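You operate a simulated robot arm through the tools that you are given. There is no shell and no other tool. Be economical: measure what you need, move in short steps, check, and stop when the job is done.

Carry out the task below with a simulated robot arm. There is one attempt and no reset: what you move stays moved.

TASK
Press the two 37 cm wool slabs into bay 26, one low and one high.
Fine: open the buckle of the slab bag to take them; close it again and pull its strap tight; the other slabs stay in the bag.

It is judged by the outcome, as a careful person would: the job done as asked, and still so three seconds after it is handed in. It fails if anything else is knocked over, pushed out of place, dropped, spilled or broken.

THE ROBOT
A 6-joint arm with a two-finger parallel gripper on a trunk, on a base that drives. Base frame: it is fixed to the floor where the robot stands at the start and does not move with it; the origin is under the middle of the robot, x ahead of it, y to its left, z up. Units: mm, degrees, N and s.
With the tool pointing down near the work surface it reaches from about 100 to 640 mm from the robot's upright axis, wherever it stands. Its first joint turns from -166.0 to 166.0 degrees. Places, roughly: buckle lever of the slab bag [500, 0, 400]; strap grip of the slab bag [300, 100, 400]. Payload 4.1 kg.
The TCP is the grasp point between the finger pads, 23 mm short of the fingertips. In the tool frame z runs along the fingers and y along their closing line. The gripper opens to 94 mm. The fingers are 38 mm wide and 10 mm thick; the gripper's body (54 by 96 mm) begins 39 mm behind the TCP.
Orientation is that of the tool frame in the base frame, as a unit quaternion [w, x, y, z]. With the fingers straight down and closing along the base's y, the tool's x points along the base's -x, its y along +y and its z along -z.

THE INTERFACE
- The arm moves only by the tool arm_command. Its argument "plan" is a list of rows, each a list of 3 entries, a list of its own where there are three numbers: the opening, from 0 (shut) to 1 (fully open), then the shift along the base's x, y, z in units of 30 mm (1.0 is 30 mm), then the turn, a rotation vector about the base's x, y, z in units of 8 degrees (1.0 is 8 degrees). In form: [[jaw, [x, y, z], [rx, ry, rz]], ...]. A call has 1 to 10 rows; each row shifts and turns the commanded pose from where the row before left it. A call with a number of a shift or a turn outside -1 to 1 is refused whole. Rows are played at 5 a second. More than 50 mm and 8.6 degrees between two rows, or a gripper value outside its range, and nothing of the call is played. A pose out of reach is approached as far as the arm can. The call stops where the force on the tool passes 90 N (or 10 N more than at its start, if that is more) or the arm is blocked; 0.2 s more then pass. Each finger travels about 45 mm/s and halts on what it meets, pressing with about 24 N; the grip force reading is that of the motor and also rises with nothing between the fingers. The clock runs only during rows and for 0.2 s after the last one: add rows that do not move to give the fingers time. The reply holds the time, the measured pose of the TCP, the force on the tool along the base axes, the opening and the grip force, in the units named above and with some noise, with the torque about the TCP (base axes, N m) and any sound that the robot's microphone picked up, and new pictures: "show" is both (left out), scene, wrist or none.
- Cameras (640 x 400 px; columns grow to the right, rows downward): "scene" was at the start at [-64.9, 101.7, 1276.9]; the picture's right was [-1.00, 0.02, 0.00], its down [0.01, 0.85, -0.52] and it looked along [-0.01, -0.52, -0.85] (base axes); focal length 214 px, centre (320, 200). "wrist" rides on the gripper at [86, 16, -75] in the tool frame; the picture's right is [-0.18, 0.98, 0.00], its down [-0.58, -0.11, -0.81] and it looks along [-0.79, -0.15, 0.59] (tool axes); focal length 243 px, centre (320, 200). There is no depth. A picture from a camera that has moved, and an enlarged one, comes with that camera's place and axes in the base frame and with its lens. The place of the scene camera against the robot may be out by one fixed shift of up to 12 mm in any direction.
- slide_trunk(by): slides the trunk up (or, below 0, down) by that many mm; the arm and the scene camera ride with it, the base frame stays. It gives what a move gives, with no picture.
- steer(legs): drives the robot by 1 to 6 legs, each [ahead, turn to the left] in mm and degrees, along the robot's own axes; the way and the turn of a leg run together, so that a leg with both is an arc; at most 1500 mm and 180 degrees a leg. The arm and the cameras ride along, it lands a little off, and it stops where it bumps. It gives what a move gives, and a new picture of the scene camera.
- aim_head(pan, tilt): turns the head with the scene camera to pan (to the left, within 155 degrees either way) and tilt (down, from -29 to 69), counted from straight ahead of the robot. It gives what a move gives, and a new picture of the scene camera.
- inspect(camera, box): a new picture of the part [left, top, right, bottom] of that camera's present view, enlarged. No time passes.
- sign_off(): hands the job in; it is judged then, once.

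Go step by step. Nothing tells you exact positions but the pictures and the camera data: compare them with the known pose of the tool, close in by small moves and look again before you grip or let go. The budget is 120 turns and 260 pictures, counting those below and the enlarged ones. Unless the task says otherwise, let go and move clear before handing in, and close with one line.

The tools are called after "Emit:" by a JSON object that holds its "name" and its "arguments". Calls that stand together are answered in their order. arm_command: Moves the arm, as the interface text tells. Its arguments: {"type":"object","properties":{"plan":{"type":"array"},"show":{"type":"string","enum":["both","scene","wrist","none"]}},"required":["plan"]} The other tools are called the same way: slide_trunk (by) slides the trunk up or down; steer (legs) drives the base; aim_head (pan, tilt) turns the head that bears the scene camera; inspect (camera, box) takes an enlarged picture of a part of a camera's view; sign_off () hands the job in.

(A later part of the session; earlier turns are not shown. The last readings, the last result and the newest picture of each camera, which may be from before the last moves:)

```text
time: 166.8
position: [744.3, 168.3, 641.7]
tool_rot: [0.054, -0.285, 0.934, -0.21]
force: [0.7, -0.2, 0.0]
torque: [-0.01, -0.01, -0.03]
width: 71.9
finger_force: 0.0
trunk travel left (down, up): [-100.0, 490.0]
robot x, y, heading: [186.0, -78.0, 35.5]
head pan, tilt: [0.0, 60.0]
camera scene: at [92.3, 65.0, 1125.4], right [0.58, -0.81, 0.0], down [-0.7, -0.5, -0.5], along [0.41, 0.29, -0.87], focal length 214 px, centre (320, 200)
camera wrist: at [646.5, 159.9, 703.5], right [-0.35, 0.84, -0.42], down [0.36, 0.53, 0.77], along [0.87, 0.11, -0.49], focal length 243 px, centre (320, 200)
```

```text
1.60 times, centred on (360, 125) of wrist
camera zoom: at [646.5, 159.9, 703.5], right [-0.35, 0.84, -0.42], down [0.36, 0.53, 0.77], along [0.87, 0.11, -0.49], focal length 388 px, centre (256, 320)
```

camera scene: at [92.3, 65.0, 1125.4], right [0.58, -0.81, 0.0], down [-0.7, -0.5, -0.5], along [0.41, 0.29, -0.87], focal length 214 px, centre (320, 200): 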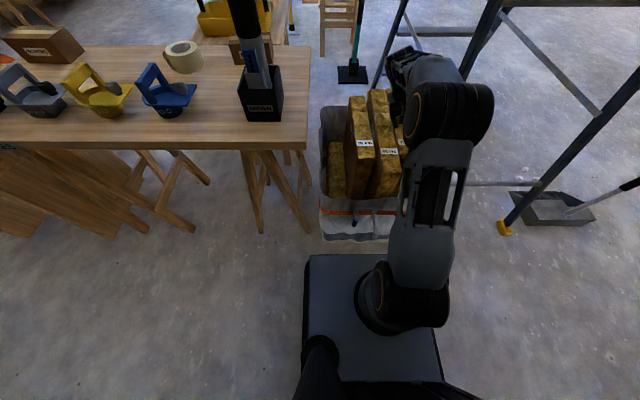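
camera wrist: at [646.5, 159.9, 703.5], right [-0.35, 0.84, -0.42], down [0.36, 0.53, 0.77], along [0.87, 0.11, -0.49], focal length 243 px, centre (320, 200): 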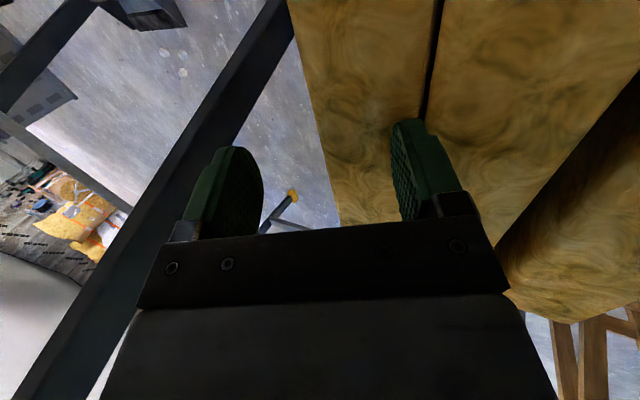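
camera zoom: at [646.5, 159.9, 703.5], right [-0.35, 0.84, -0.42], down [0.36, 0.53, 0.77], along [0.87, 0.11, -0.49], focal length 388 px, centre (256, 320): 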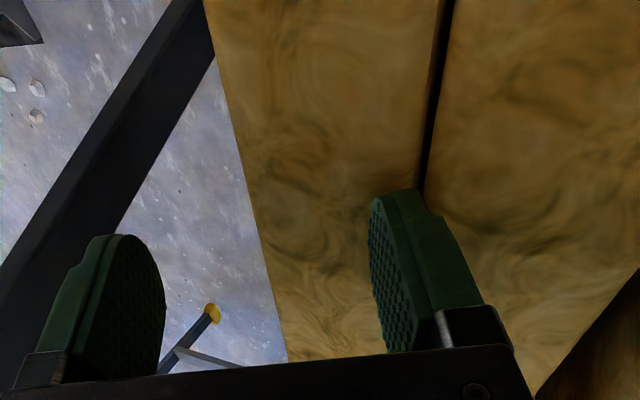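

Emit:
{"name": "arm_command", "arguments": {"plan": [[0.765, [0, 0, -0.12], [0, 0, 0]], [0.765, [-0.02, 0.03, -0.12], [0, 0, 0]], [0.765, [-0.037, 0.055, -0.1], [0, 0, 0]], [0.765, [-0.056, 0.083, 0], [0, 0, 0]]]}}

Emit:
{"name": "inspect", "arguments": {"camera": "wrist", "box": [160, 0, 560, 250]}}

```text
time: 167.8
position: [740.2, 175.4, 637.5]
tool_rot: [0.062, -0.283, 0.934, -0.21]
force: [-4.2, -3.8, 52.5]
torque: [1.14, 0.89, 0.18]
width: 61.7
finger_force: 0.1
trunk travel left (down, up): [-100.0, 490.0]
robot x, y, heading: [186.7, -78.8, 35.5]
head pan, tilt: [0.0, 60.0]
camera scene: at [88.9, 63.2, 1125.8], right [0.58, -0.81, 0.0], down [-0.7, -0.5, -0.5], along [0.41, 0.29, -0.86], focal length 214 px, centre (320, 200)
camera wrist: at [641.9, 165.0, 698.7], right [-0.34, 0.84, -0.42], down [0.35, 0.53, 0.77], along [0.87, 0.12, -0.47], focal length 243 px, centre (320, 200)
```

scene: 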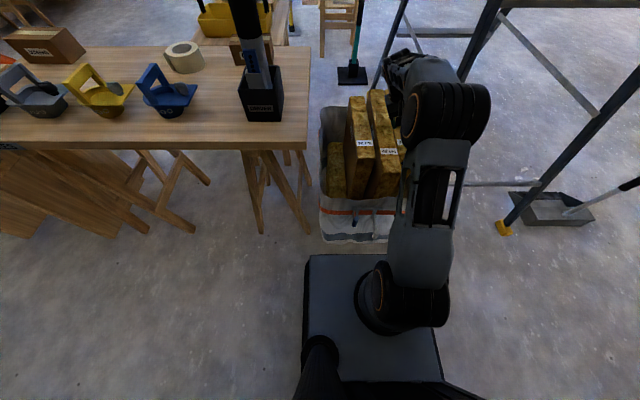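
wrist: 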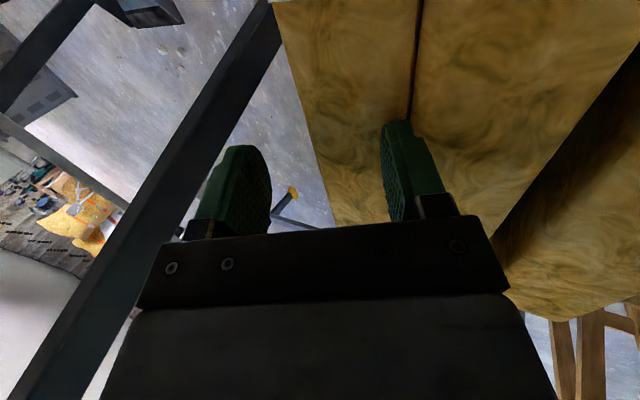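

```text
1.60 times, centred on (360, 125) of wrist
camera zoom: at [641.9, 165.0, 698.7], right [-0.34, 0.84, -0.42], down [0.35, 0.53, 0.77], along [0.87, 0.12, -0.47], focal length 388 px, centre (256, 320)
```

zoom: 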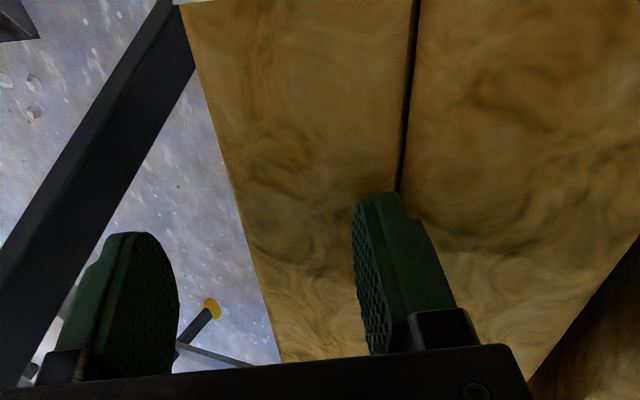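

The fingers just yield on the 42's top. New approach: roll the other way, press the 37's top with the right finger only, drag it right, then dip the left finger into the opened gap. First set up that pose.

Emit:
{"name": "arm_command", "arguments": {"plan": [[0.6, [0, 0, 1], [0, 0, 0]], [0.54, [0, 0, 0.3], [0.829, 0.559, 0]], [0.54, [0, 0, 0], [0.829, 0.559, 0]], [0.54, [0, 0, 0], [0.829, 0.559, 0]], [0.54, [0, 0, 0], [0.829, 0.559, 0]], [0.54, [0.067, -0.097, 0], [0.829, 0.559, 0]], [0.54, [0, 0, 0], [0, 0, 0]]], "show": "wrist"}}

```text
time: 169.4
position: [742.7, 170.0, 669.1]
tool_rot: [-0.047, -0.291, 0.947, 0.123]
force: [-0.2, 0.0, 0.8]
torque: [-0.03, -0.01, -0.01]
width: 50.7
finger_force: 0.1
trunk travel left (down, up): [-100.0, 490.0]
robot x, y, heading: [190.7, -78.1, 35.6]
head pan, tilt: [0.0, 60.0]
camera wrist: at [674.0, 119.5, 747.7], right [-0.38, 0.89, 0.25], down [0.67, 0.08, 0.74], along [0.64, 0.45, -0.62], focal length 243 px, centre (320, 200)
```

wrist: 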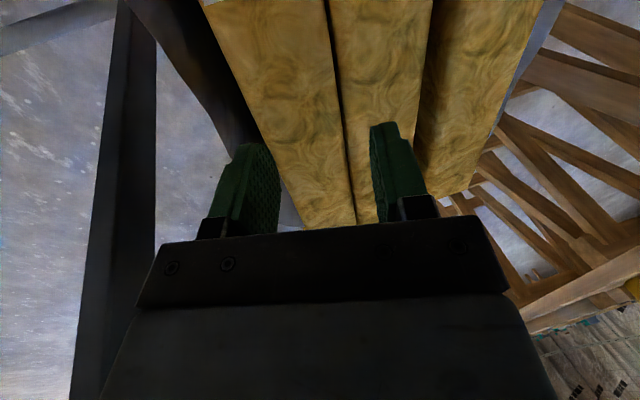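

Good pose; seam is at v −242. Shift 8 mm left, press with the right finger, and drag right 30 mm.

Emit:
{"name": "arm_command", "arguments": {"plan": [[0.54, [-0.15, 0.22, -0.5], [0, 0, 0]], [0.54, [0, 0, -0.6], [0, 0, 0]], [0.54, [0, 0, -0.27], [0, 0, 0]], [0.54, [0.112, -0.166, 0], [0, 0, 0]], [0.54, [0.112, -0.166, 0], [0, 0, 0]], [0.54, [0.112, -0.166, 0], [0, 0, 0]], [0.54, [0.112, -0.166, 0], [0, 0, 0]], [0.54, [0.112, -0.166, 0], [0, 0, 0]], [0.54, [0.112, -0.166, 0], [0, 0, 0]]], "show": "wrist"}}

```text
time: 171.4
position: [760.5, 145.9, 628.2]
tool_rot: [-0.045, -0.292, 0.948, 0.122]
force: [7.3, 2.3, 18.3]
torque: [-0.2, -0.69, 0.18]
width: 49.4
finger_force: 0.1
trunk travel left (down, up): [-100.0, 490.0]
robot x, y, heading: [188.3, -74.9, 35.5]
head pan, tilt: [0.0, 60.0]
camera wrist: at [690.8, 96.2, 707.3], right [-0.38, 0.89, 0.25], down [0.67, 0.08, 0.74], along [0.64, 0.45, -0.62], focal length 243 px, centre (320, 200)
```

wrist: 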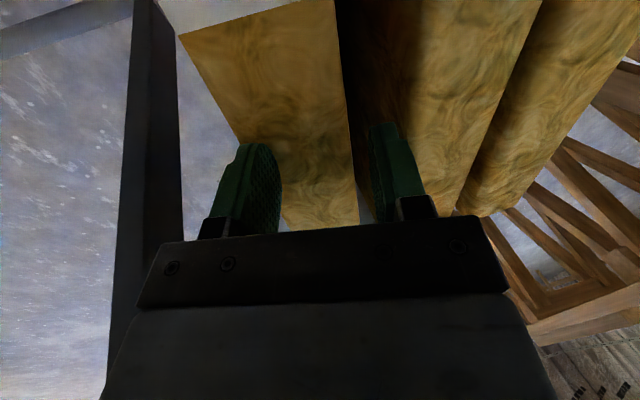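

The gap is open with the left finger right above it. Now rock the hand about the right fingertip so the left finger dips into the gap.

Emit:
{"name": "arm_command", "arguments": {"plan": [[0.54, [-0.069, 0.102, -0.107], [-0.777, -0.524, 0]], [0.54, [-0.061, 0.091, -0.123], [-0.777, -0.524, 0]], [0.54, [-0.05, 0.075, -0.137], [-0.777, -0.524, 0]], [0.54, [-0.041, 0.061, -0.147], [-0.777, -0.524, 0]]], "show": "wrist"}}

```text
time: 172.4
position: [753.1, 155.7, 614.1]
tool_rot: [0.031, -0.29, 0.948, -0.129]
force: [7.6, 4.0, 17.9]
torque: [-0.22, -0.71, 0.33]
width: 53.2
finger_force: 2.7
trunk travel left (down, up): [-100.0, 490.0]
robot x, y, heading: [185.6, -77.1, 35.6]
head pan, tilt: [0.0, 60.0]
camera wrist: at [661.8, 138.2, 684.1], right [-0.38, 0.89, -0.26], down [0.43, 0.42, 0.8], along [0.82, 0.19, -0.54], focal length 243 px, centre (320, 200)
```

wrist: 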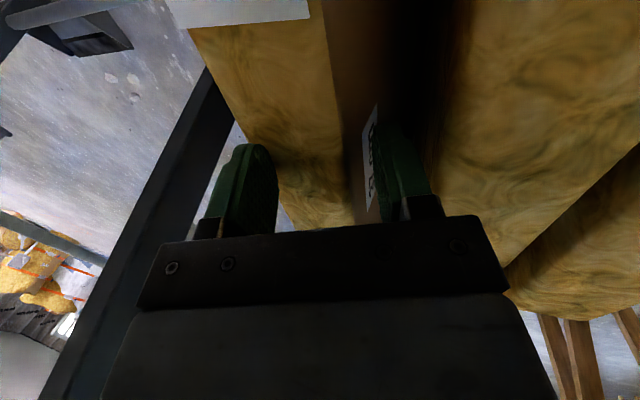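

The left finger is inside the gap. Open the gripper while shifting right so the right finger slides off the far edge.

Emit:
{"name": "arm_command", "arguments": {"plan": [[0.66, [0.1, -0.149, 0.05], [0, 0, 0]], [0.78, [0.1, -0.149, 0.05], [0, 0, 0]], [0.9, [0.1, -0.149, 0.05], [0, 0, 0]], [1.0, [0.1, -0.149, 0.05], [0, 0, 0]], [1.0, [0, 0, 0], [0, 0, 0]]], "show": "wrist"}}

```text
time: 173.6
position: [766.2, 139.5, 618.6]
tool_rot: [0.029, -0.29, 0.948, -0.127]
force: [0.1, 0.5, 0.3]
torque: [0.01, 0.01, -0.01]
width: 93.9
finger_force: 0.0
trunk travel left (down, up): [-100.0, 490.0]
robot x, y, heading: [188.0, -77.0, 35.5]
head pan, tilt: [0.0, 60.0]
camera wrist: at [674.2, 120.9, 688.6], right [-0.38, 0.89, -0.26], down [0.44, 0.42, 0.8], along [0.81, 0.19, -0.55], focal length 243 px, centre (320, 200)
```

wrist: 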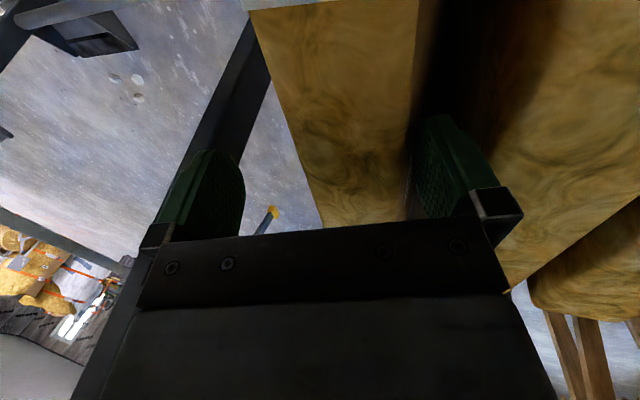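

Both fingers now straddle the 37. Unroll about the left fingertip, go a bit deeper, and close.

Emit:
{"name": "arm_command", "arguments": {"plan": [[1.0, [0.073, -0.108, -0.21], [0.777, 0.524, 0]], [1.0, [0.073, -0.108, -0.21], [0.777, 0.524, 0]], [0.95, [0, 0, -0.35], [0, 0, 0]], [0.95, [0, 0, -0.35], [0, 0, 0]], [0.3, [0, 0, 0], [0, 0, 0]], [0.3, [0, 0, 0], [0, 0, 0]], [0.3, [0, 0, 0], [0, 0, 0]], [0.3, [0, 0, 0], [0, 0, 0]], [0.3, [0, 0, 0.5], [0, 0, 0]], [0.3, [0, 0, 0.8], [0, 0, 0]]], "show": "wrist"}}

```text
time: 175.8
position: [769.1, 134.2, 623.8]
tool_rot: [-0.009, -0.293, 0.956, -0.003]
force: [-0.2, 1.5, -2.7]
torque: [0.11, 0.05, 0.23]
width: 62.6
finger_force: 23.8
trunk travel left (down, up): [-100.0, 490.0]
robot x, y, heading: [188.0, -73.4, 35.6]
head pan, tilt: [0.0, 60.0]
camera wrist: at [689.1, 100.1, 699.9], right [-0.4, 0.92, 0.0], down [0.55, 0.24, 0.8], along [0.73, 0.32, -0.61], focal length 243 px, centre (320, 200)
```

wrist: 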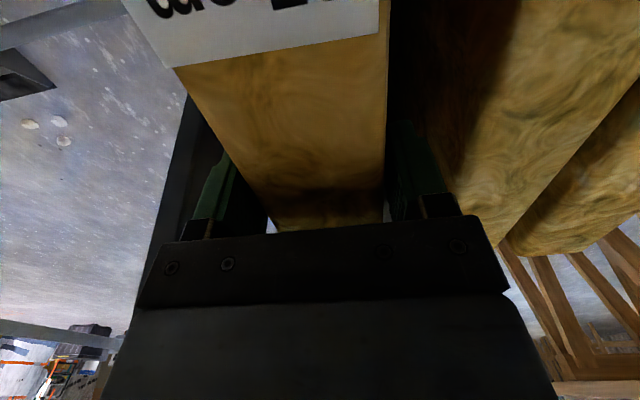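

Gripped and lifting with just the slab's weight. Now raise the trunk (within its 400 limit) and confirm before any driving.

Emit:
{"name": "slide_trunk", "arguments": {"by": 390}}

Emit:
{"name": "inspect", "arguments": {"camera": "scene", "box": [240, 60, 500, 260]}}

```text
time: 179.5
position: [771.3, 134.0, 1012.5]
tool_rot: [-0.008, -0.293, 0.956, -0.003]
force: [0.6, 0.4, -2.3]
torque: [-0.06, 0.06, 0.05]
width: 61.7
finger_force: 23.9
trunk travel left (down, up): [-490.0, 100.0]
robot x, y, heading: [190.9, -79.5, 35.3]
head pan, tilt: [0.0, 60.0]
```

```text
2.00 times, centred on (370, 160) of scene
camera zoom: at [92.6, 65.1, 1515.4], right [0.58, -0.81, 0.0], down [-0.71, -0.5, -0.5], along [0.41, 0.29, -0.87], focal length 429 px, centre (220, 280)
```

zoom: 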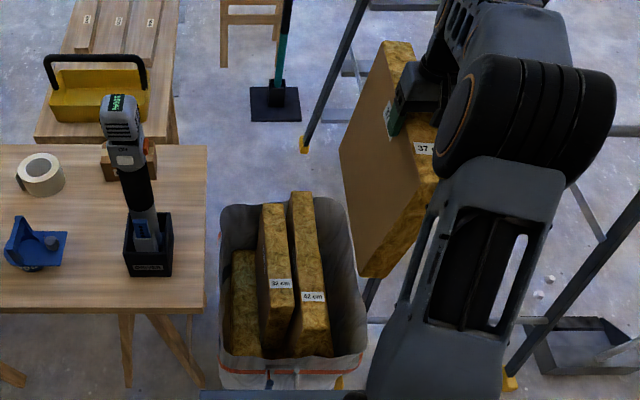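

The slab is clear and the 32 and 42 stand upright. Back off, then draw the slab in and turn it crosswise.

Emit:
{"name": "steer", "arguments": {"legs": [[-220, 0]]}}

Emit:
{"name": "arm_command", "arguments": {"plan": [[0.3, [-0.3, 0.2, 0], [0, 0, 1]], [0.3, [-0.5, 0.2, 0], [0, 0, 1]], [0.3, [-0.8, 0.2, 0], [0, 0, 1]], [0.3, [-1, 0.2, 0], [0, 0, 1]], [0.3, [-1, 0.1, 0], [0, 0, 1]], [0.3, [-1, 0.1, 0], [0, 0, 1]], [0.3, [-1, 0.1, 0], [0, 0, 1]], [0.3, [-1, 0.1, 0], [0, 0, 1]], [0.3, [-1, 0, 0], [0, 0, 1]], [0.3, [0, 0, 0], [0, 0, 1]]], "show": "none"}}

```text
time: 181.2
position: [583.9, 5.1, 1012.8]
tool_rot: [-0.009, -0.296, 0.955, -0.003]
force: [0.5, -0.6, -2.5]
torque: [-0.05, 0.02, 0.0]
width: 61.7
finger_force: 23.9
trunk travel left (down, up): [-490.0, 100.0]
robot x, y, heading: [6.1, -211.9, 35.7]
head pan, tilt: [0.0, 60.0]
camera scene: at [-93.1, -68.1, 1515.4], right [0.58, -0.81, 0.0], down [-0.7, -0.51, -0.5], along [0.41, 0.29, -0.87], focal length 214 px, centre (320, 200)
```

scene: 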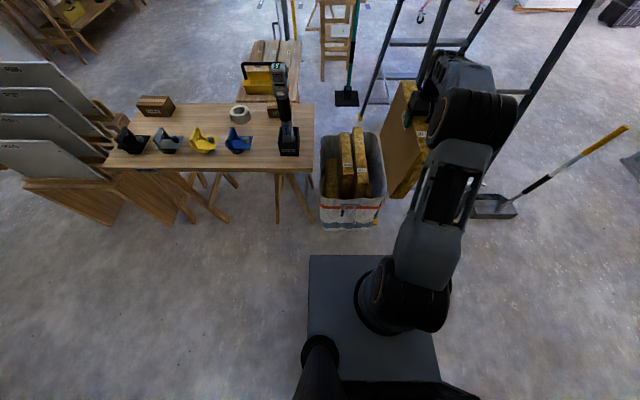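

```text
time: 183.4
position: [353.0, 41.0, 1015.2]
tool_rot: [0.005, 0.842, -0.54, 0.008]
force: [-0.5, 0.3, -2.0]
torque: [-0.06, -0.08, -0.02]
width: 61.4
finger_force: 23.3
trunk travel left (down, up): [-490.0, 100.0]
robot x, y, heading: [5.2, -212.0, 35.8]
head pan, tilt: [0.0, 60.0]
```

Emit:
{"name": "arm_command", "arguments": {"plan": [[0.3, [0, 0, 0], [0, 0, 0.7]], [0.3, [0, 0, 0], [0, 0, 0.68]]], "show": "none"}}

Emit:
{"name": "steer", "arguments": {"legs": [[0, -180], [0, -49.3], [146, 0], [0, 49]]}}

```text
time: 184.1
position: [354.9, 41.8, 1014.6]
tool_rot: [0.004, 0.889, -0.457, 0.009]
force: [0.3, 0.2, -3.0]
torque: [-0.02, -0.08, -0.01]
width: 61.0
finger_force: 23.9
trunk travel left (down, up): [-490.0, 100.0]
robot x, y, heading: [-1.1, -210.0, 35.6]
head pan, tilt: [0.0, 60.0]
```

```text
time: 197.1
position: [-482.8, -446.0, 1015.1]
tool_rot: [-0.008, 0.441, 0.897, 0.005]
force: [0.3, 0.6, -2.3]
torque: [0.06, 0.05, 0.03]
width: 60.0
finger_force: 24.2
trunk travel left (down, up): [-490.0, 100.0]
robot x, y, heading: [-142.6, -181.4, -142.0]
head pan, tilt: [0.0, 60.0]
camera scene: at [-48.3, -313.4, 1515.4], right [-0.62, 0.79, 0.0], down [0.68, 0.53, -0.5], along [-0.39, -0.31, -0.87], focal length 214 px, centre (320, 200)
```

scene: 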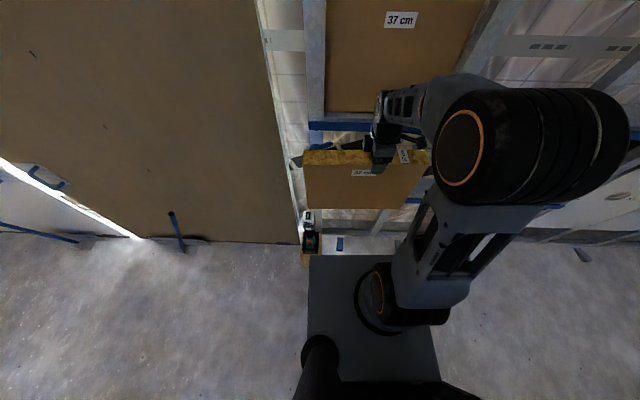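

Slight heading correction, then measure the lower shelf.

Emit:
{"name": "steer", "arguments": {"legs": [[0, -2.5]]}}

Emit:
{"name": "inspect", "arguments": {"camera": "scene", "box": [280, 80, 480, 260]}}

```text
time: 197.9
position: [-494.3, -430.7, 1014.2]
tool_rot: [-0.008, 0.46, 0.888, 0.005]
force: [-0.7, 1.0, -3.1]
torque: [0.05, 0.03, -0.01]
width: 59.6
finger_force: 24.1
trunk travel left (down, up): [-490.0, 100.0]
robot x, y, heading: [-142.4, -181.4, -144.3]
head pan, tilt: [0.0, 60.0]
camera scene: at [-54.5, -317.3, 1515.4], right [-0.58, 0.81, 0.0], down [0.71, 0.5, -0.5], along [-0.41, -0.29, -0.87], focal length 214 px, centre (320, 200)
```

scene: 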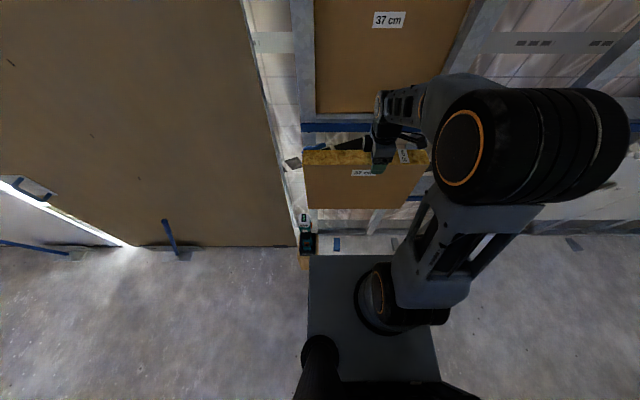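

```text
2.22 times, centred on (380, 170) of scene
camera zoom: at [-54.5, -317.3, 1515.4], right [-0.58, 0.81, 0.0], down [0.71, 0.5, -0.5], along [-0.41, -0.29, -0.87], focal length 477 px, centre (187, 267)
```

zoom: 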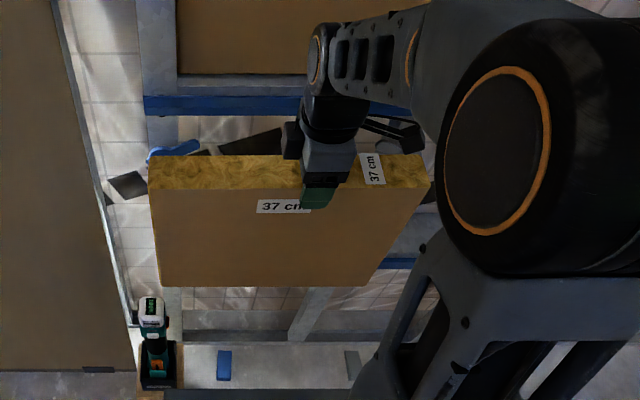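

Lower shelf top ≈575; slab centre is 29 mm left of the TCP. I shift it in front of bay 26 close to the wall (clear of the device), then lower with the trunk.

Emit:
{"name": "arm_command", "arguments": {"plan": [[0.3, [-0.815, 0.053, 0], [0, 0, 0]], [0.3, [-0.815, 0.053, 0], [0, 0, 0]]], "show": "none"}}

Emit:
{"name": "slide_trunk", "arguments": {"by": -172}}

Emit:
{"name": "inspect", "arguments": {"camera": "scene", "box": [280, 80, 480, 260]}}

```text
time: 198.5
position: [-543.6, -427.4, 1013.6]
tool_rot: [-0.008, 0.461, 0.887, 0.004]
force: [-0.8, -1.0, -2.5]
torque: [0.05, 0.02, 0.02]
width: 59.8
finger_force: 24.2
trunk travel left (down, up): [-490.0, 100.0]
robot x, y, heading: [-145.5, -178.0, -144.8]
head pan, tilt: [0.0, 60.0]
```

```text
time: 200.5
position: [-542.4, -428.3, 842.8]
tool_rot: [-0.008, 0.46, 0.888, 0.004]
force: [0.1, -0.9, -2.0]
torque: [0.06, 0.05, -0.03]
width: 59.8
finger_force: 23.8
trunk travel left (down, up): [-318.0, 272.0]
robot x, y, heading: [-143.0, -182.0, -144.6]
head pan, tilt: [0.0, 60.0]
```

```text
2.22 times, centred on (380, 170) of scene
camera zoom: at [-54.4, -317.4, 1343.4], right [-0.58, 0.81, 0.0], down [0.71, 0.5, -0.5], along [-0.41, -0.29, -0.87], focal length 477 px, centre (187, 267)
```

zoom: 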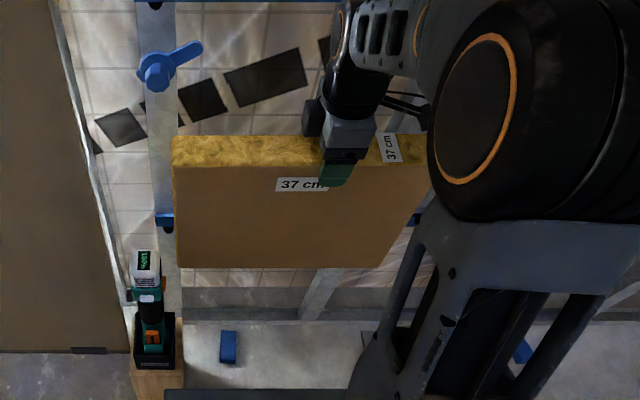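

Centred (left edge v −244). Tilt the hand so the bottom leads, retreating 45 mm meanwhile.

Emit:
{"name": "arm_command", "arguments": {"plan": [[0.3, [0.3, 0.213, 0], [-0.51, 0.71, 0]], [0.3, [0.3, 0.213, 0], [-0.51, 0.71, 0]], [0.3, [0.3, 0.213, 0], [-0.51, 0.71, 0]], [0.3, [0.3, 0.213, 0], [-0.51, 0.71, 0]]], "show": "none"}}

Emit:
{"name": "inspect", "arguments": {"camera": "scene", "box": [280, 80, 480, 260]}}

```text
time: 201.5
position: [-506.0, -403.2, 841.1]
tool_rot: [-0.118, 0.448, 0.86, -0.212]
force: [0.2, -0.3, -2.4]
torque: [0.14, -0.09, 0.01]
width: 59.6
finger_force: 24.1
trunk travel left (down, up): [-318.0, 272.0]
robot x, y, heading: [-138.7, -182.2, -144.4]
head pan, tilt: [0.0, 60.0]
```

```text
2.22 times, centred on (380, 170) of scene
camera zoom: at [-54.5, -317.5, 1343.4], right [-0.58, 0.81, 0.0], down [0.71, 0.5, -0.5], along [-0.41, -0.29, -0.87], focal length 477 px, centre (187, 267)
```

zoom: 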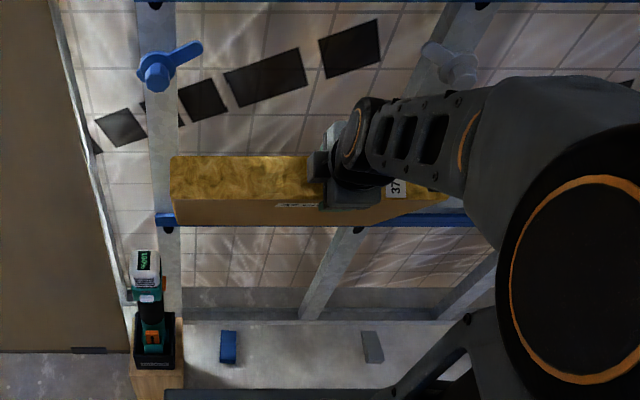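

Bottom leads and clears the shelf lip by ~25 mm. Push in.

Emit:
{"name": "arm_command", "arguments": {"plan": [[0.3, [-0.407, -0.29, 0], [0, 0, 0]], [0.3, [-0.407, -0.29, 0], [0, 0, 0]], [0.3, [-0.407, -0.29, 0], [0, 0, 0]], [0.3, [-0.407, -0.29, 0], [0, 0, 0]]], "show": "none"}}

Emit:
{"name": "inspect", "arguments": {"camera": "scene", "box": [280, 80, 480, 260]}}

```text
time: 202.5
position: [-555.3, -436.6, 841.9]
tool_rot: [-0.116, 0.447, 0.862, -0.21]
force: [4.5, -1.8, -3.7]
torque: [-0.22, -1.25, 0.12]
width: 60.0
finger_force: 24.2
trunk travel left (down, up): [-318.0, 272.0]
robot x, y, heading: [-141.8, -181.1, -144.6]
head pan, tilt: [0.0, 60.0]
```

```text
2.22 times, centred on (380, 170) of scene
camera zoom: at [-54.1, -317.4, 1343.3], right [-0.58, 0.81, 0.0], down [0.71, 0.5, -0.5], along [-0.41, -0.29, -0.87], focal length 477 px, centre (187, 267)
```

zoom: 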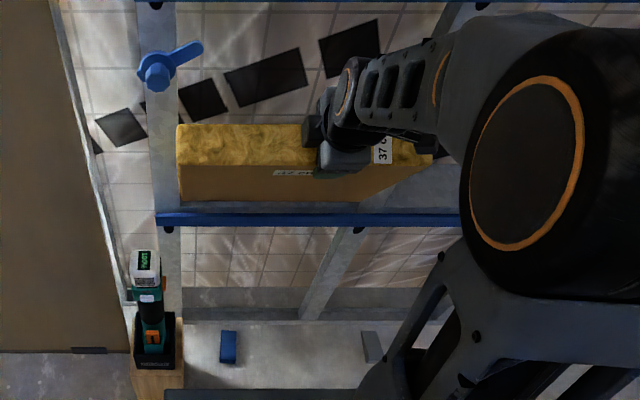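

The bottom has entered past the lip. Now swing the slab more upright about its bottom edge (hand to 14°), keeping the wrist clear of the upper shelf.

Emit:
{"name": "arm_command", "arguments": {"plan": [[0.3, [-0.39, -0.28, 0], [0.25, -0.355, 0]], [0.3, [-0.39, -0.28, 0], [0.25, -0.355, 0]], [0.3, [-0.39, -0.28, 0], [0.25, -0.355, 0]], [0.3, [-0.39, -0.28, 0], [0.25, -0.355, 0]]], "show": "wrist"}}

Emit:
{"name": "inspect", "arguments": {"camera": "scene", "box": [280, 60, 480, 240]}}

```text
time: 203.5
position: [-603.6, -469.6, 845.6]
tool_rot: [-0.066, 0.459, 0.879, -0.109]
force: [-1.7, 3.2, 23.8]
torque: [-0.73, 0.51, -0.28]
width: 59.8
finger_force: 24.3
trunk travel left (down, up): [-318.0, 272.0]
robot x, y, heading: [-140.0, -183.1, -144.4]
head pan, tilt: [0.0, 60.0]
camera wrist: at [-625.4, -379.7, 915.0], right [0.88, 0.39, -0.25], down [0.42, -0.43, 0.8], along [0.21, -0.81, -0.55], focal length 243 px, centre (320, 200)
```

wrist: 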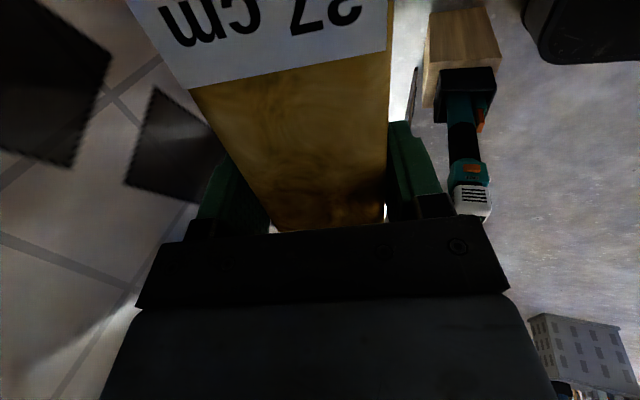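

```text
2.22 times, centred on (380, 150) of scene
camera zoom: at [-53.0, -316.0, 1343.9], right [-0.58, 0.82, 0.0], down [0.71, 0.5, -0.5], along [-0.41, -0.29, -0.87], focal length 477 px, centre (187, 311)
```

zoom: 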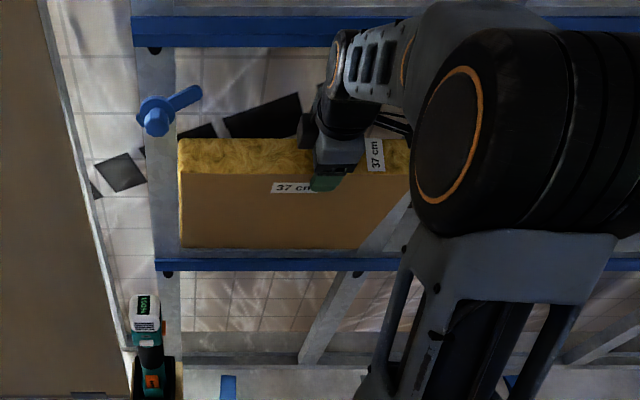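

The slab's bottom now rests on the lower shelf, recessed behind the lip. Push the top ~14 mm further (wrist still clear of the upper lip), then release.

Emit:
{"name": "arm_command", "arguments": {"plan": [[0.3, [-0.19, -0.136, 0.12], [0, 0, 0]], [0.3, [-0.19, -0.136, 0.08], [0, 0, 0]], [0.95, [0, 0, 0], [0, 0, 0]], [0.95, [0, 0, 0], [0, 0, 0]], [0.95, [0, 0, 0], [0, 0, 0]]], "show": "none"}}

Emit:
{"name": "inspect", "arguments": {"camera": "scene", "box": [280, 60, 480, 240]}}

```text
time: 204.7
position: [-611.3, -478.0, 847.5]
tool_rot: [-0.063, 0.458, 0.881, -0.105]
force: [-0.3, 0.1, 0.6]
torque: [0.01, 0.01, 0.01]
width: 89.3
finger_force: 0.1
trunk travel left (down, up): [-318.0, 272.0]
robot x, y, heading: [-142.1, -181.4, -144.4]
head pan, tilt: [0.0, 60.0]
```

```text
2.22 times, centred on (380, 150) of scene
camera zoom: at [-53.7, -317.2, 1343.2], right [-0.58, 0.81, 0.0], down [0.7, 0.5, -0.5], along [-0.41, -0.29, -0.87], focal length 477 px, centre (187, 311)
```

zoom: 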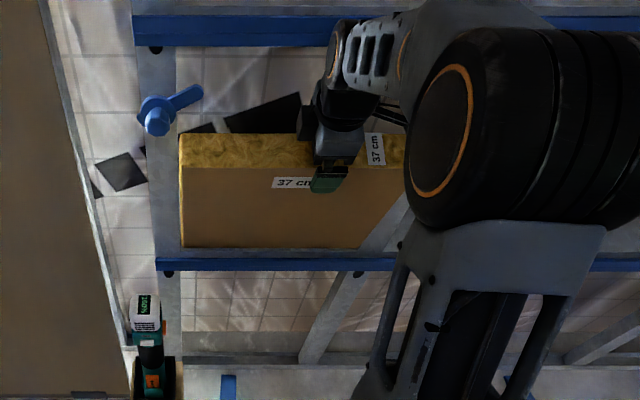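

It stays put. Withdraw up-and-out along the fingers, then back away.

Emit:
{"name": "arm_command", "arguments": {"plan": [[0.95, [0.163, 0.116, 0.73], [0, 0, 0]], [0.95, [0.2, 0.14, 0.7], [0, 0, 0]], [0.95, [0.6, 0.43, 0.2], [0, 0, 0]], [0.95, [0.814, 0.58, 0], [0, 0, 0]], [0.95, [0.814, 0.58, 0], [0, 0, 0]]], "show": "none"}}

Emit:
{"name": "steer", "arguments": {"legs": [[-60, 0]]}}

```text
time: 205.9
position: [-536.6, -423.4, 898.4]
tool_rot: [-0.063, 0.458, 0.881, -0.106]
force: [-0.3, 0.5, 0.0]
torque: [0.04, -0.05, 0.01]
width: 89.1
finger_force: 0.0
trunk travel left (down, up): [-318.0, 272.0]
robot x, y, heading: [-141.3, -180.5, -144.8]
head pan, tilt: [0.0, 60.0]
```

```text
time: 206.8
position: [-486.6, -388.1, 898.8]
tool_rot: [-0.062, 0.458, 0.88, -0.106]
force: [0.2, -0.6, -0.9]
torque: [-0.01, -0.01, -0.01]
width: 89.3
finger_force: 0.1
trunk travel left (down, up): [-318.0, 272.0]
robot x, y, heading: [-91.5, -144.2, -144.6]
head pan, tilt: [0.0, 60.0]
camera scene: at [-4.2, -281.6, 1343.4], right [-0.58, 0.81, 0.0], down [0.71, 0.5, -0.5], along [-0.41, -0.29, -0.87], focal length 214 px, centre (320, 200)
```

scene: 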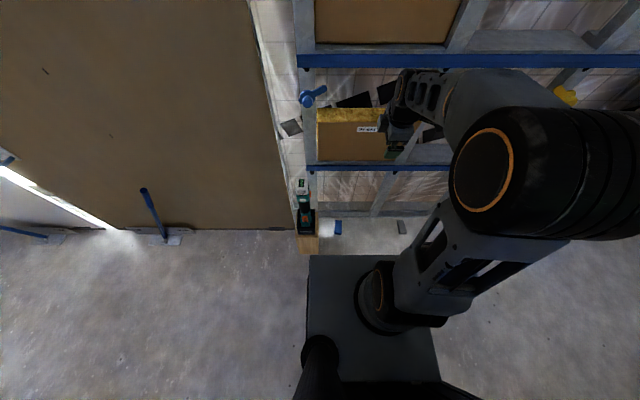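

Low slab is standing in place. Close the fist, tilt it, and lower for a press at upper-mid height.

Emit:
{"name": "arm_command", "arguments": {"plan": [[0.5, [0, 0, 0], [-0.58, 0.81, 0]], [0.2, [0, 0, 0], [-0.58, 0.81, 0]], [0, [0, 0, -0.3], [-0.58, 0.81, 0]], [0, [0, 0, -0.3], [-0.58, 0.81, 0]], [0, [0, 0, -0.3], [-0.58, 0.81, 0]], [0, [0, 0, 0], [-0.29, 0.4, 0]], [0, [0, 0, 0], [0, 0, 0]]], "show": "none"}}

Emit:
{"name": "slide_trunk", "arguments": {"by": -100}}

```text
time: 208.4
position: [-486.0, -375.6, 881.1]
tool_rot: [-0.21, 0.437, 0.807, -0.337]
force: [0.7, 0.1, -0.2]
torque: [-0.02, -0.02, 0.03]
width: 0.0
finger_force: 24.1
out of reach, approached as far as the arm can: row 4, 5, 6
trunk travel left (down, up): [-318.0, 272.0]
robot x, y, heading: [-95.1, -143.9, -144.6]
head pan, tilt: [0.0, 60.0]
```

```text
time: 209.8
position: [-485.7, -375.4, 780.7]
tool_rot: [-0.209, 0.437, 0.807, -0.338]
force: [-0.3, -0.2, 0.5]
torque: [0.01, 0.0, 0.05]
width: 0.2
finger_force: 24.0
trunk travel left (down, up): [-218.0, 372.0]
robot x, y, heading: [-90.3, -148.6, -144.7]
head pan, tilt: [0.0, 60.0]
```

Emit:
{"name": "arm_command", "arguments": {"plan": [[0, [0.04, -1.0, -0.3], [0, 0, 0]], [0, [-0.543, -0.387, 0], [0, 0, 0]], [0, [-0.543, -0.387, 0], [0, 0, 0]], [0, [-0.543, -0.387, 0], [0, 0, 0]], [0, [-0.543, -0.387, 0], [0, 0, 0]], [0, [-0.407, -0.29, 0], [0, 0, 0]], [0, [-0.27, -0.19, 0], [0, 0, 0]], [0, [-0.27, -0.19, 0], [0, 0, 0]], [0, [-0.27, -0.19, 0], [0, 0, 0]], [0, [-0.27, -0.19, 0], [0, 0, 0]]], "show": "wrist"}}

```text
time: 212.0
position: [-589.5, -476.2, 745.8]
tool_rot: [-0.211, 0.436, 0.806, -0.34]
force: [1.6, 0.1, 0.3]
torque: [0.03, -0.02, 0.03]
width: 0.1
finger_force: 23.9
out of reach, approached as far as the arm can: row 1, 4, 5, 6, 7, 8, 9
trunk travel left (down, up): [-218.0, 372.0]
robot x, y, heading: [-91.0, -142.2, -144.4]
head pan, tilt: [0.0, 60.0]
camera wrist: at [-579.7, -369.5, 788.4], right [0.65, 0.23, -0.73], down [0.76, -0.24, 0.6], along [-0.04, -0.94, -0.33], focal length 243 px, centre (320, 200)
```

wrist: 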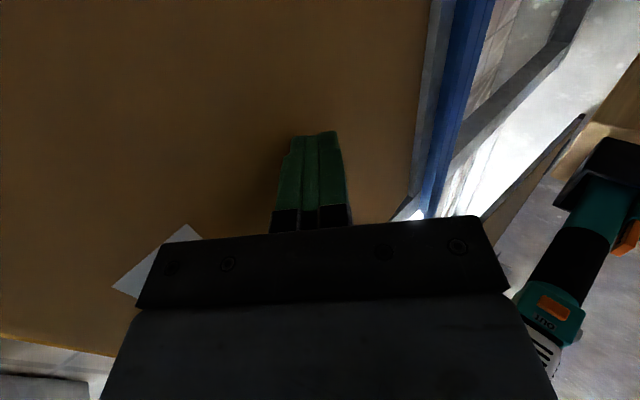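

Reach is limiting, so I let the base add the last push: forward 38 mm.

Emit:
{"name": "steer", "arguments": {"legs": [[38, 0]]}}

```text
time: 212.8
position: [-619.0, -497.7, 745.8]
tool_rot: [-0.212, 0.436, 0.806, -0.341]
force: [-0.4, -0.4, 0.1]
torque: [-0.01, 0.0, -0.02]
width: 0.0
finger_force: 24.1
trunk travel left (down, up): [-218.0, 372.0]
robot x, y, heading: [-121.8, -168.1, -144.5]
head pan, tilt: [0.0, 60.0]
camera scene: at [-35.0, -303.5, 1243.4], right [-0.58, 0.82, 0.0], down [0.71, 0.5, -0.5], along [-0.41, -0.29, -0.87], focal length 214 px, centre (320, 200)
```

scene: 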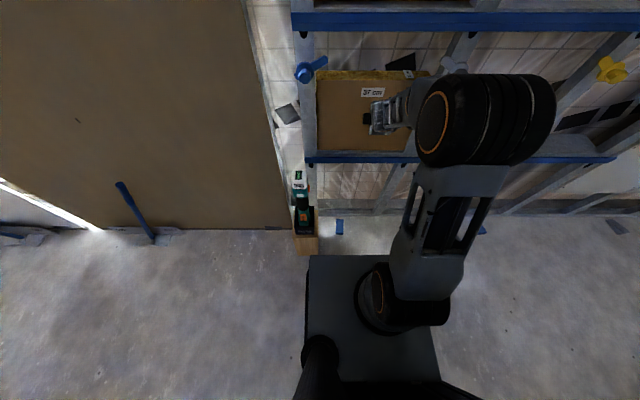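

Both slabs are in: the low one is recessed behind its lip too. Withdraw and drive back to the bag for the buckle.

Emit:
{"name": "arm_command", "arguments": {"plan": [[0, [0.54, 0.387, 0], [0, 0, 0]], [0, [0.814, 0.58, 0], [0, 0, 0]], [0, [0.814, 0.58, 0.3], [0, 0, 0]], [0, [0.814, 0.58, 0.5], [0.58, -0.81, 0]], [0, [0, 0, 0.7], [0.58, -0.81, 0]], [0, [0, 0, 0.7], [0.58, -0.81, 0]], [0, [0, 0, 0.7], [0.58, -0.81, 0]], [0, [0, 0, 0.5], [0.58, -0.81, 0]], [0, [0, 0, 0], [0.5, -0.7, 0]]], "show": "none"}}

Emit:
{"name": "steer", "arguments": {"legs": [[-130, 0], [0, 127.2], [148, 0], [0, 52.6]]}}

```text
time: 214.8
position: [-531.1, -435.1, 847.3]
tool_rot: [-0.033, 0.461, 0.887, 0.015]
force: [0.6, 0.5, 0.5]
torque: [-0.05, 0.05, 0.0]
width: 0.0
finger_force: 24.0
out of reach, approached as far as the arm can: row 4
trunk travel left (down, up): [-218.0, 372.0]
robot x, y, heading: [-126.5, -171.3, -144.3]
head pan, tilt: [0.0, 60.0]
```

```text
time: 224.6
position: [539.2, 113.1, 846.7]
tool_rot: [0.015, 0.878, -0.477, 0.035]
force: [0.2, 0.0, 0.6]
torque: [0.0, 0.03, -0.01]
width: 0.0
finger_force: 23.6
trunk travel left (down, up): [-218.0, 372.0]
robot x, y, heading: [117.2, -141.9, 33.1]
head pan, tilt: [0.0, 60.0]
camera scene: at [31.1, 6.6, 1243.4], right [0.55, -0.84, 0.0], down [-0.72, -0.48, -0.5], along [0.42, 0.27, -0.87], focal length 214 px, centre (320, 200)
```

scene: 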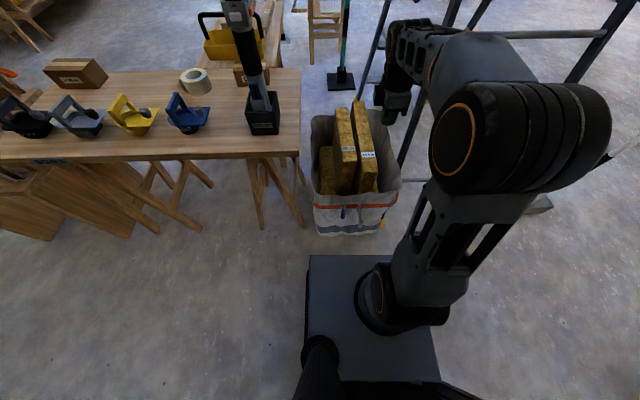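

I take one close look at the buckle to confirm the lever's place, and bring the hand over it.

Emit:
{"name": "slide_trunk", "arguments": {"by": -118}}

Emit:
{"name": "arm_command", "arguments": {"plan": [[0.42, [-0.437, -0.241, -0.2], [0, 0, -0.944]], [0.42, [-0.437, -0.241, -0.2], [0, 0, -0.944]], [0.42, [-0.437, -0.241, -0.2], [0, 0, -0.944]], [0.42, [-0.437, -0.241, -0.2], [0, 0, -0.944]], [0.42, [-0.437, -0.241, -0.2], [0, 0, -0.944]], [0.42, [-0.437, -0.241, -0.2], [0, 0, -0.944]], [0.42, [-0.437, -0.241, -0.2], [0, 0, -0.944]], [0.42, [-0.437, -0.241, -0.2], [0, 0, -0.944]], [0.42, [-0.437, -0.241, -0.2], [0, 0, -0.944]]], "show": "none"}}

Emit:
{"name": "inspect", "arguments": {"camera": "wrist", "box": [200, 0, 520, 200]}}

```text
time: 226.1
position: [538.6, 112.7, 728.9]
tool_rot: [0.015, 0.877, -0.478, 0.035]
force: [0.4, 0.0, -0.5]
torque: [-0.01, -0.01, 0.01]
width: 0.1
finger_force: 24.1
trunk travel left (down, up): [-100.0, 490.0]
robot x, y, heading: [121.3, -139.8, 33.0]
head pan, tilt: [0.0, 60.0]
```

```text
time: 228.1
position: [420.7, 48.2, 674.6]
tool_rot: [-0.032, -0.46, 0.887, -0.021]
force: [0.4, 0.0, -0.3]
torque: [0.02, -0.01, 0.01]
width: 39.4
finger_force: 0.1
trunk travel left (down, up): [-100.0, 490.0]
robot x, y, heading: [121.4, -137.5, 33.4]
head pan, tilt: [0.0, 60.0]
```

```text
2.00 times, centred on (360, 100) of wrist
camera zoom: at [359.7, -8.6, 757.6], right [-0.7, 0.72, -0.02], down [0.45, 0.46, 0.76], along [0.56, 0.52, -0.65], focal length 485 px, centre (240, 400)
```

zoom: 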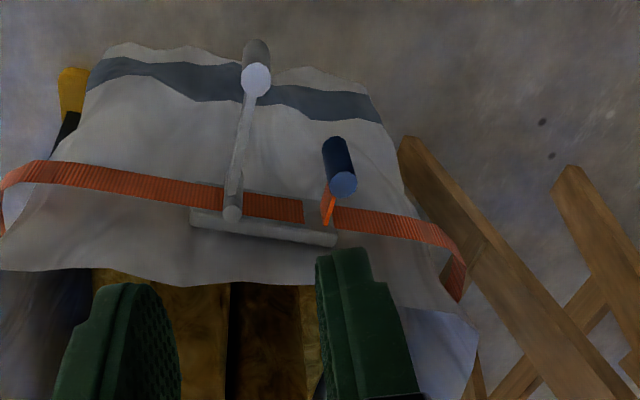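

Lever handle located at (425,57), pivot (490,99). Level the hand and descend on the handle.

Emit:
{"name": "arm_command", "arguments": {"plan": [[0.45, [0.145, 0.295, -0.5], [0.477, -0.269, 0]], [0.45, [0, 0, -0.95], [0, 0, 0]], [0.45, [0, 0, -0.95], [0, 0, 0]], [0.45, [0, 0, -0.95], [0, 0, 0]], [0.45, [0, 0, -0.95], [0, 0, 0]], [0.45, [0, 0, -0.95], [0, 0, 0]], [0.45, [0, 0, -0.9], [0, 0, 0]], [0.45, [0, 0, 0], [0, 0, 0]]], "show": "wrist"}}

```text
time: 229.9
position: [424.9, 54.6, 493.9]
tool_rot: [0.0, -0.461, 0.887, 0.0]
force: [-0.3, 0.2, -0.7]
torque: [0.02, 0.0, 0.0]
width: 42.4
finger_force: 0.1
trunk travel left (down, up): [-100.0, 490.0]
robot x, y, heading: [120.2, -140.4, 33.4]
head pan, tilt: [0.0, 60.0]
camera wrist: at [360.8, -5.9, 568.0], right [-0.7, 0.72, 0.0], down [0.42, 0.41, 0.81], along [0.58, 0.56, -0.59], focal length 243 px, centre (320, 200)
```

wrist: 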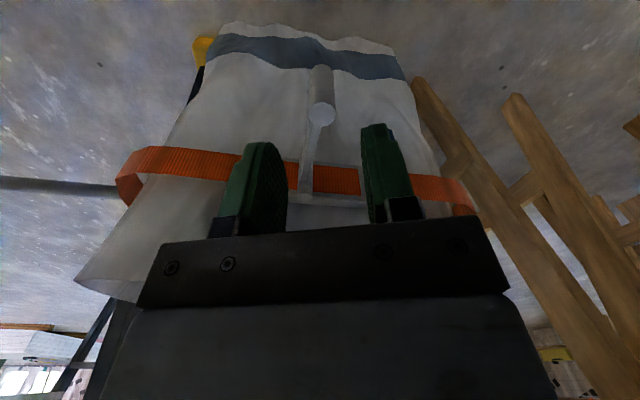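

Handle is centred between the fingers. Descend and grip it.

Emit:
{"name": "arm_command", "arguments": {"plan": [[0.45, [-0.07, -0.02, -0.9], [0, 0, 0]], [0.45, [0, 0, -0.9], [0, 0, 0]], [0.45, [0, 0, -0.25], [0, 0, 0]], [0.1, [0, 0, 0], [0, 0, 0]], [0.1, [0, 0, 0], [0, 0, 0]], [0.1, [0, 0, 0], [0, 0, 0]]], "show": "none"}}

```text
time: 231.3
position: [425.5, 54.6, 430.9]
tool_rot: [0.001, -0.46, 0.888, 0.001]
force: [10.9, -13.6, -4.7]
torque: [-0.28, -0.97, -0.94]
width: 20.2
finger_force: 45.4
trunk travel left (down, up): [-100.0, 490.0]
robot x, y, heading: [121.3, -137.8, 33.3]
head pan, tilt: [0.0, 60.0]
```

Gripped. Swing the lever back toward closed about its pivot.

Emit:
{"name": "arm_command", "arguments": {"plan": [[0.1, [0.22, -0.29, 0], [0, 0, 1]], [0.1, [0.263, -0.257, 0], [0, 0, 1]], [0.1, [0.293, -0.217, 0], [0, 0, 1]], [0.1, [0.32, -0.173, 0], [0, 0, 1]], [0.1, [0.343, -0.13, 0], [0, 0, 1]], [0.1, [0.267, -0.063, 0], [0, 0, 0.75]]], "show": "wrist"}}

```text
time: 232.7
position: [474.7, 22.5, 431.3]
tool_rot: [-0.001, 0.771, -0.637, -0.001]
force: [10.9, -27.4, 8.6]
torque: [-0.37, -0.89, -1.38]
width: 22.1
finger_force: 44.7
trunk travel left (down, up): [-100.0, 490.0]
robot x, y, heading: [121.8, -141.0, 33.2]
head pan, tilt: [0.0, 60.0]
camera wrist: at [473.1, -66.0, 505.3], right [-1.0, -0.01, 0.0], down [0.0, 0.59, 0.81], along [-0.01, 0.81, -0.59], focal length 243 px, centre (320, 200)
```

wrist: 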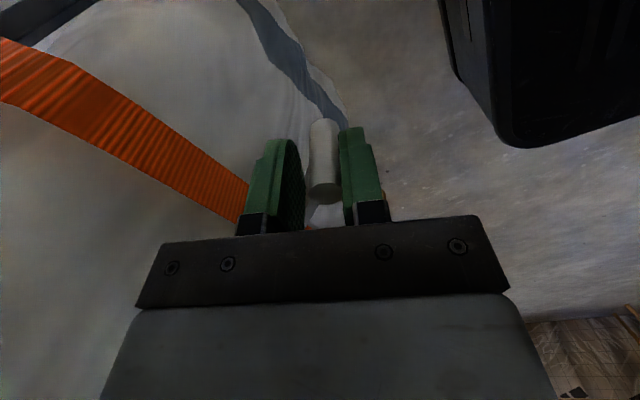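

Lever is back near closed. I release, step outside the handle with a closed fist, and will push it the rest of the way home.

Emit:
{"name": "arm_command", "arguments": {"plan": [[0.45, [0, 0, 0], [0, 0, 0]], [0.45, [0, 0, 0], [0, 0, 0]], [0.45, [0, 0, 0.9], [0, 0, 0]], [0.45, [0, 0, 0.9], [0, 0, 0]], [0.2, [-0.85, -0.18, 0], [0, 0, 0]], [0, [0, 0, 0], [0, 0, 0]], [0, [0, 0, 0], [0, 0, 0]], [0, [0, 0, -0.9], [0, 0, 0]], [0, [0, 0, -0.9], [0, 0, 0]]], "show": "wrist"}}

```text
time: 234.7
position: [450.2, 17.1, 430.1]
tool_rot: [-0.001, 0.772, -0.636, 0.0]
force: [0.2, -1.4, -0.2]
torque: [-0.02, -0.02, -0.04]
width: 0.1
finger_force: 23.8
trunk travel left (down, up): [-100.0, 490.0]
robot x, y, heading: [121.7, -134.6, 33.4]
head pan, tilt: [0.0, 60.0]
camera wrist: at [447.8, -71.5, 504.8], right [-1.0, -0.01, 0.0], down [0.0, 0.59, 0.81], along [0.0, 0.81, -0.59], focal length 243 px, centre (320, 200)
```

wrist: 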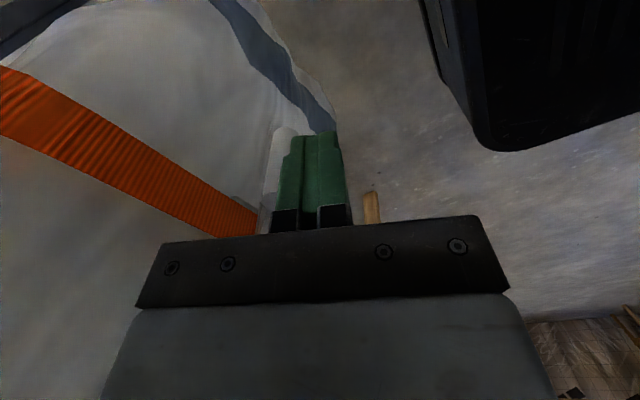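

Emit:
{"name": "arm_command", "arguments": {"plan": [[0, [0.3, 0.03, 0], [0, 0, 0]], [0, [0.3, 0.03, 0], [0, 0, 0]], [0, [0.3, 0.02, 0], [0, 0, 0]], [0, [0.3, 0.0, 0], [0, 0, 0]], [0, [0.2, 0, 0], [0, 0, 0]]], "show": "wrist"}}

```text
time: 235.9
position: [490.3, 20.1, 428.7]
tool_rot: [-0.001, 0.772, -0.636, -0.001]
force: [-0.1, 0.6, -0.6]
torque: [-0.01, -0.03, -0.02]
width: 0.0
finger_force: 23.6
trunk travel left (down, up): [-100.0, 490.0]
robot x, y, heading: [123.2, -140.1, 33.4]
head pan, tilt: [0.0, 60.0]
camera wrist: at [490.3, -68.0, 504.5], right [-1.0, -0.01, 0.0], down [0.0, 0.59, 0.81], along [-0.01, 0.81, -0.59], focal length 243 px, centre (320, 200)
```

wrist: 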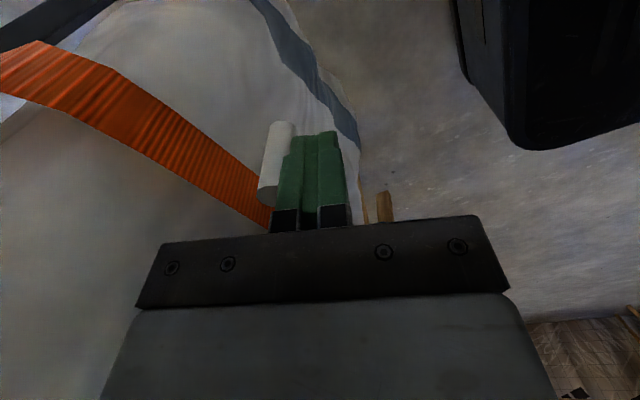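

Emit:
{"name": "arm_command", "arguments": {"plan": [[0, [0.2, 0.02, 0], [0, 0, 0]], [0, [0.2, 0.02, 0], [0, 0, 0]], [0, [0.2, 0.02, 0], [0, 0, 0]]], "show": "none"}}

```text
time: 236.7
position: [492.4, 18.0, 425.6]
tool_rot: [0.017, 0.772, -0.635, -0.01]
force: [-15.2, -5.0, 4.4]
torque: [0.07, -0.2, 0.0]
width: 0.0
finger_force: 23.9
trunk travel left (down, up): [-100.0, 490.0]
robot x, y, heading: [125.1, -139.3, 33.8]
head pan, tilt: [0.0, 60.0]
stopped in row 3: the force on the tool passed its limit (the readings are from after the stop); the commanded pose is now the measured one
```

The lever hit its hard stop at its original closed place. Back off, rise, and go over to the blue strap grip.

Emit:
{"name": "arm_command", "arguments": {"plan": [[0, [-0.7, -0.15, 0], [0, 0, 0]], [0, [0, 0, 0.95], [0, 0, 0]], [0, [0, 0, 0.95], [0, 0, 0]], [0.3, [0, 0, 0.95], [0, 0, -0.4]], [0.45, [-0.32, 0.69, 0], [0, 0, -1]], [0.45, [-0.32, 0.69, 0], [0, 0, -1]], [0.45, [-0.32, 0.69, 0], [0, 0, -1]], [0.45, [-0.32, 0.69, 0], [0, 0, -1]], [0.45, [-0.32, 0.69, 0], [0, 0, -1]], [0.45, [-0.32, 0.6, 0], [0, 0, -1]]], "show": "none"}}

Emit:
{"name": "arm_command", "arguments": {"plan": [[0.45, [-0.3, -0.2, 0], [0, 0, -1]], [0.45, [0, 0, 0], [0, 0, -1]], [0.45, [0, 0, 0], [0, 0, 0]]], "show": "wrist"}}

Emit:
{"name": "inspect", "arguments": {"camera": "scene", "box": [290, 120, 430, 250]}}

```text
time: 238.9
position: [417.0, 136.2, 511.3]
tool_rot: [-0.008, -0.422, 0.907, 0.015]
force: [0.6, 0.2, -0.5]
torque: [-0.02, -0.02, -0.03]
width: 42.3
finger_force: 0.0
trunk travel left (down, up): [-100.0, 490.0]
robot x, y, heading: [121.0, -139.4, 33.6]
head pan, tilt: [0.0, 60.0]
```

```text
time: 239.7
position: [408.3, 131.0, 511.8]
tool_rot: [-0.007, -0.291, 0.957, 0.016]
force: [0.7, 0.3, -0.4]
torque: [0.0, -0.02, -0.02]
width: 42.5
finger_force: 0.0
trunk travel left (down, up): [-100.0, 490.0]
robot x, y, heading: [119.4, -140.4, 33.6]
head pan, tilt: [0.0, 60.0]
camera wrist: at [327.7, 94.4, 587.7], right [-0.4, 0.92, 0.03], down [0.56, 0.21, 0.8], along [0.73, 0.33, -0.6], focal length 243 px, centre (320, 200)
```

wrist: 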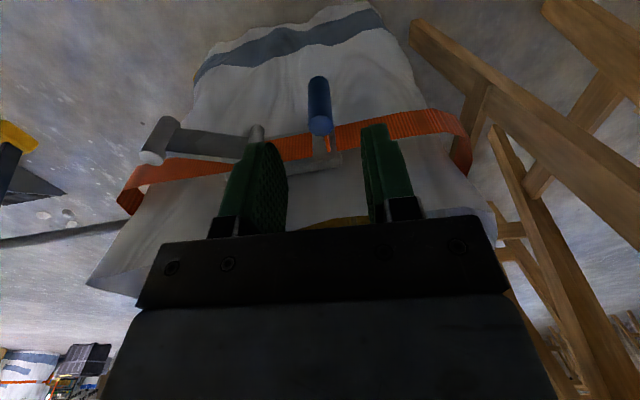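

```text
3.08 times, centred on (360, 185) of scene
camera zoom: at [29.5, 5.5, 1125.4], right [0.55, -0.83, 0.0], down [-0.72, -0.48, -0.5], along [0.42, 0.28, -0.87], focal length 660 px, centre (197, 246)
```

zoom: 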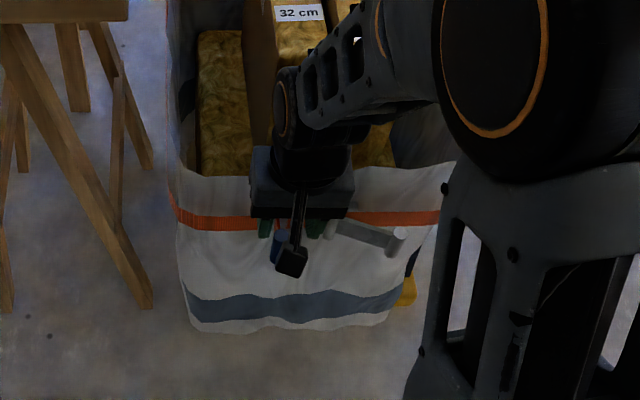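

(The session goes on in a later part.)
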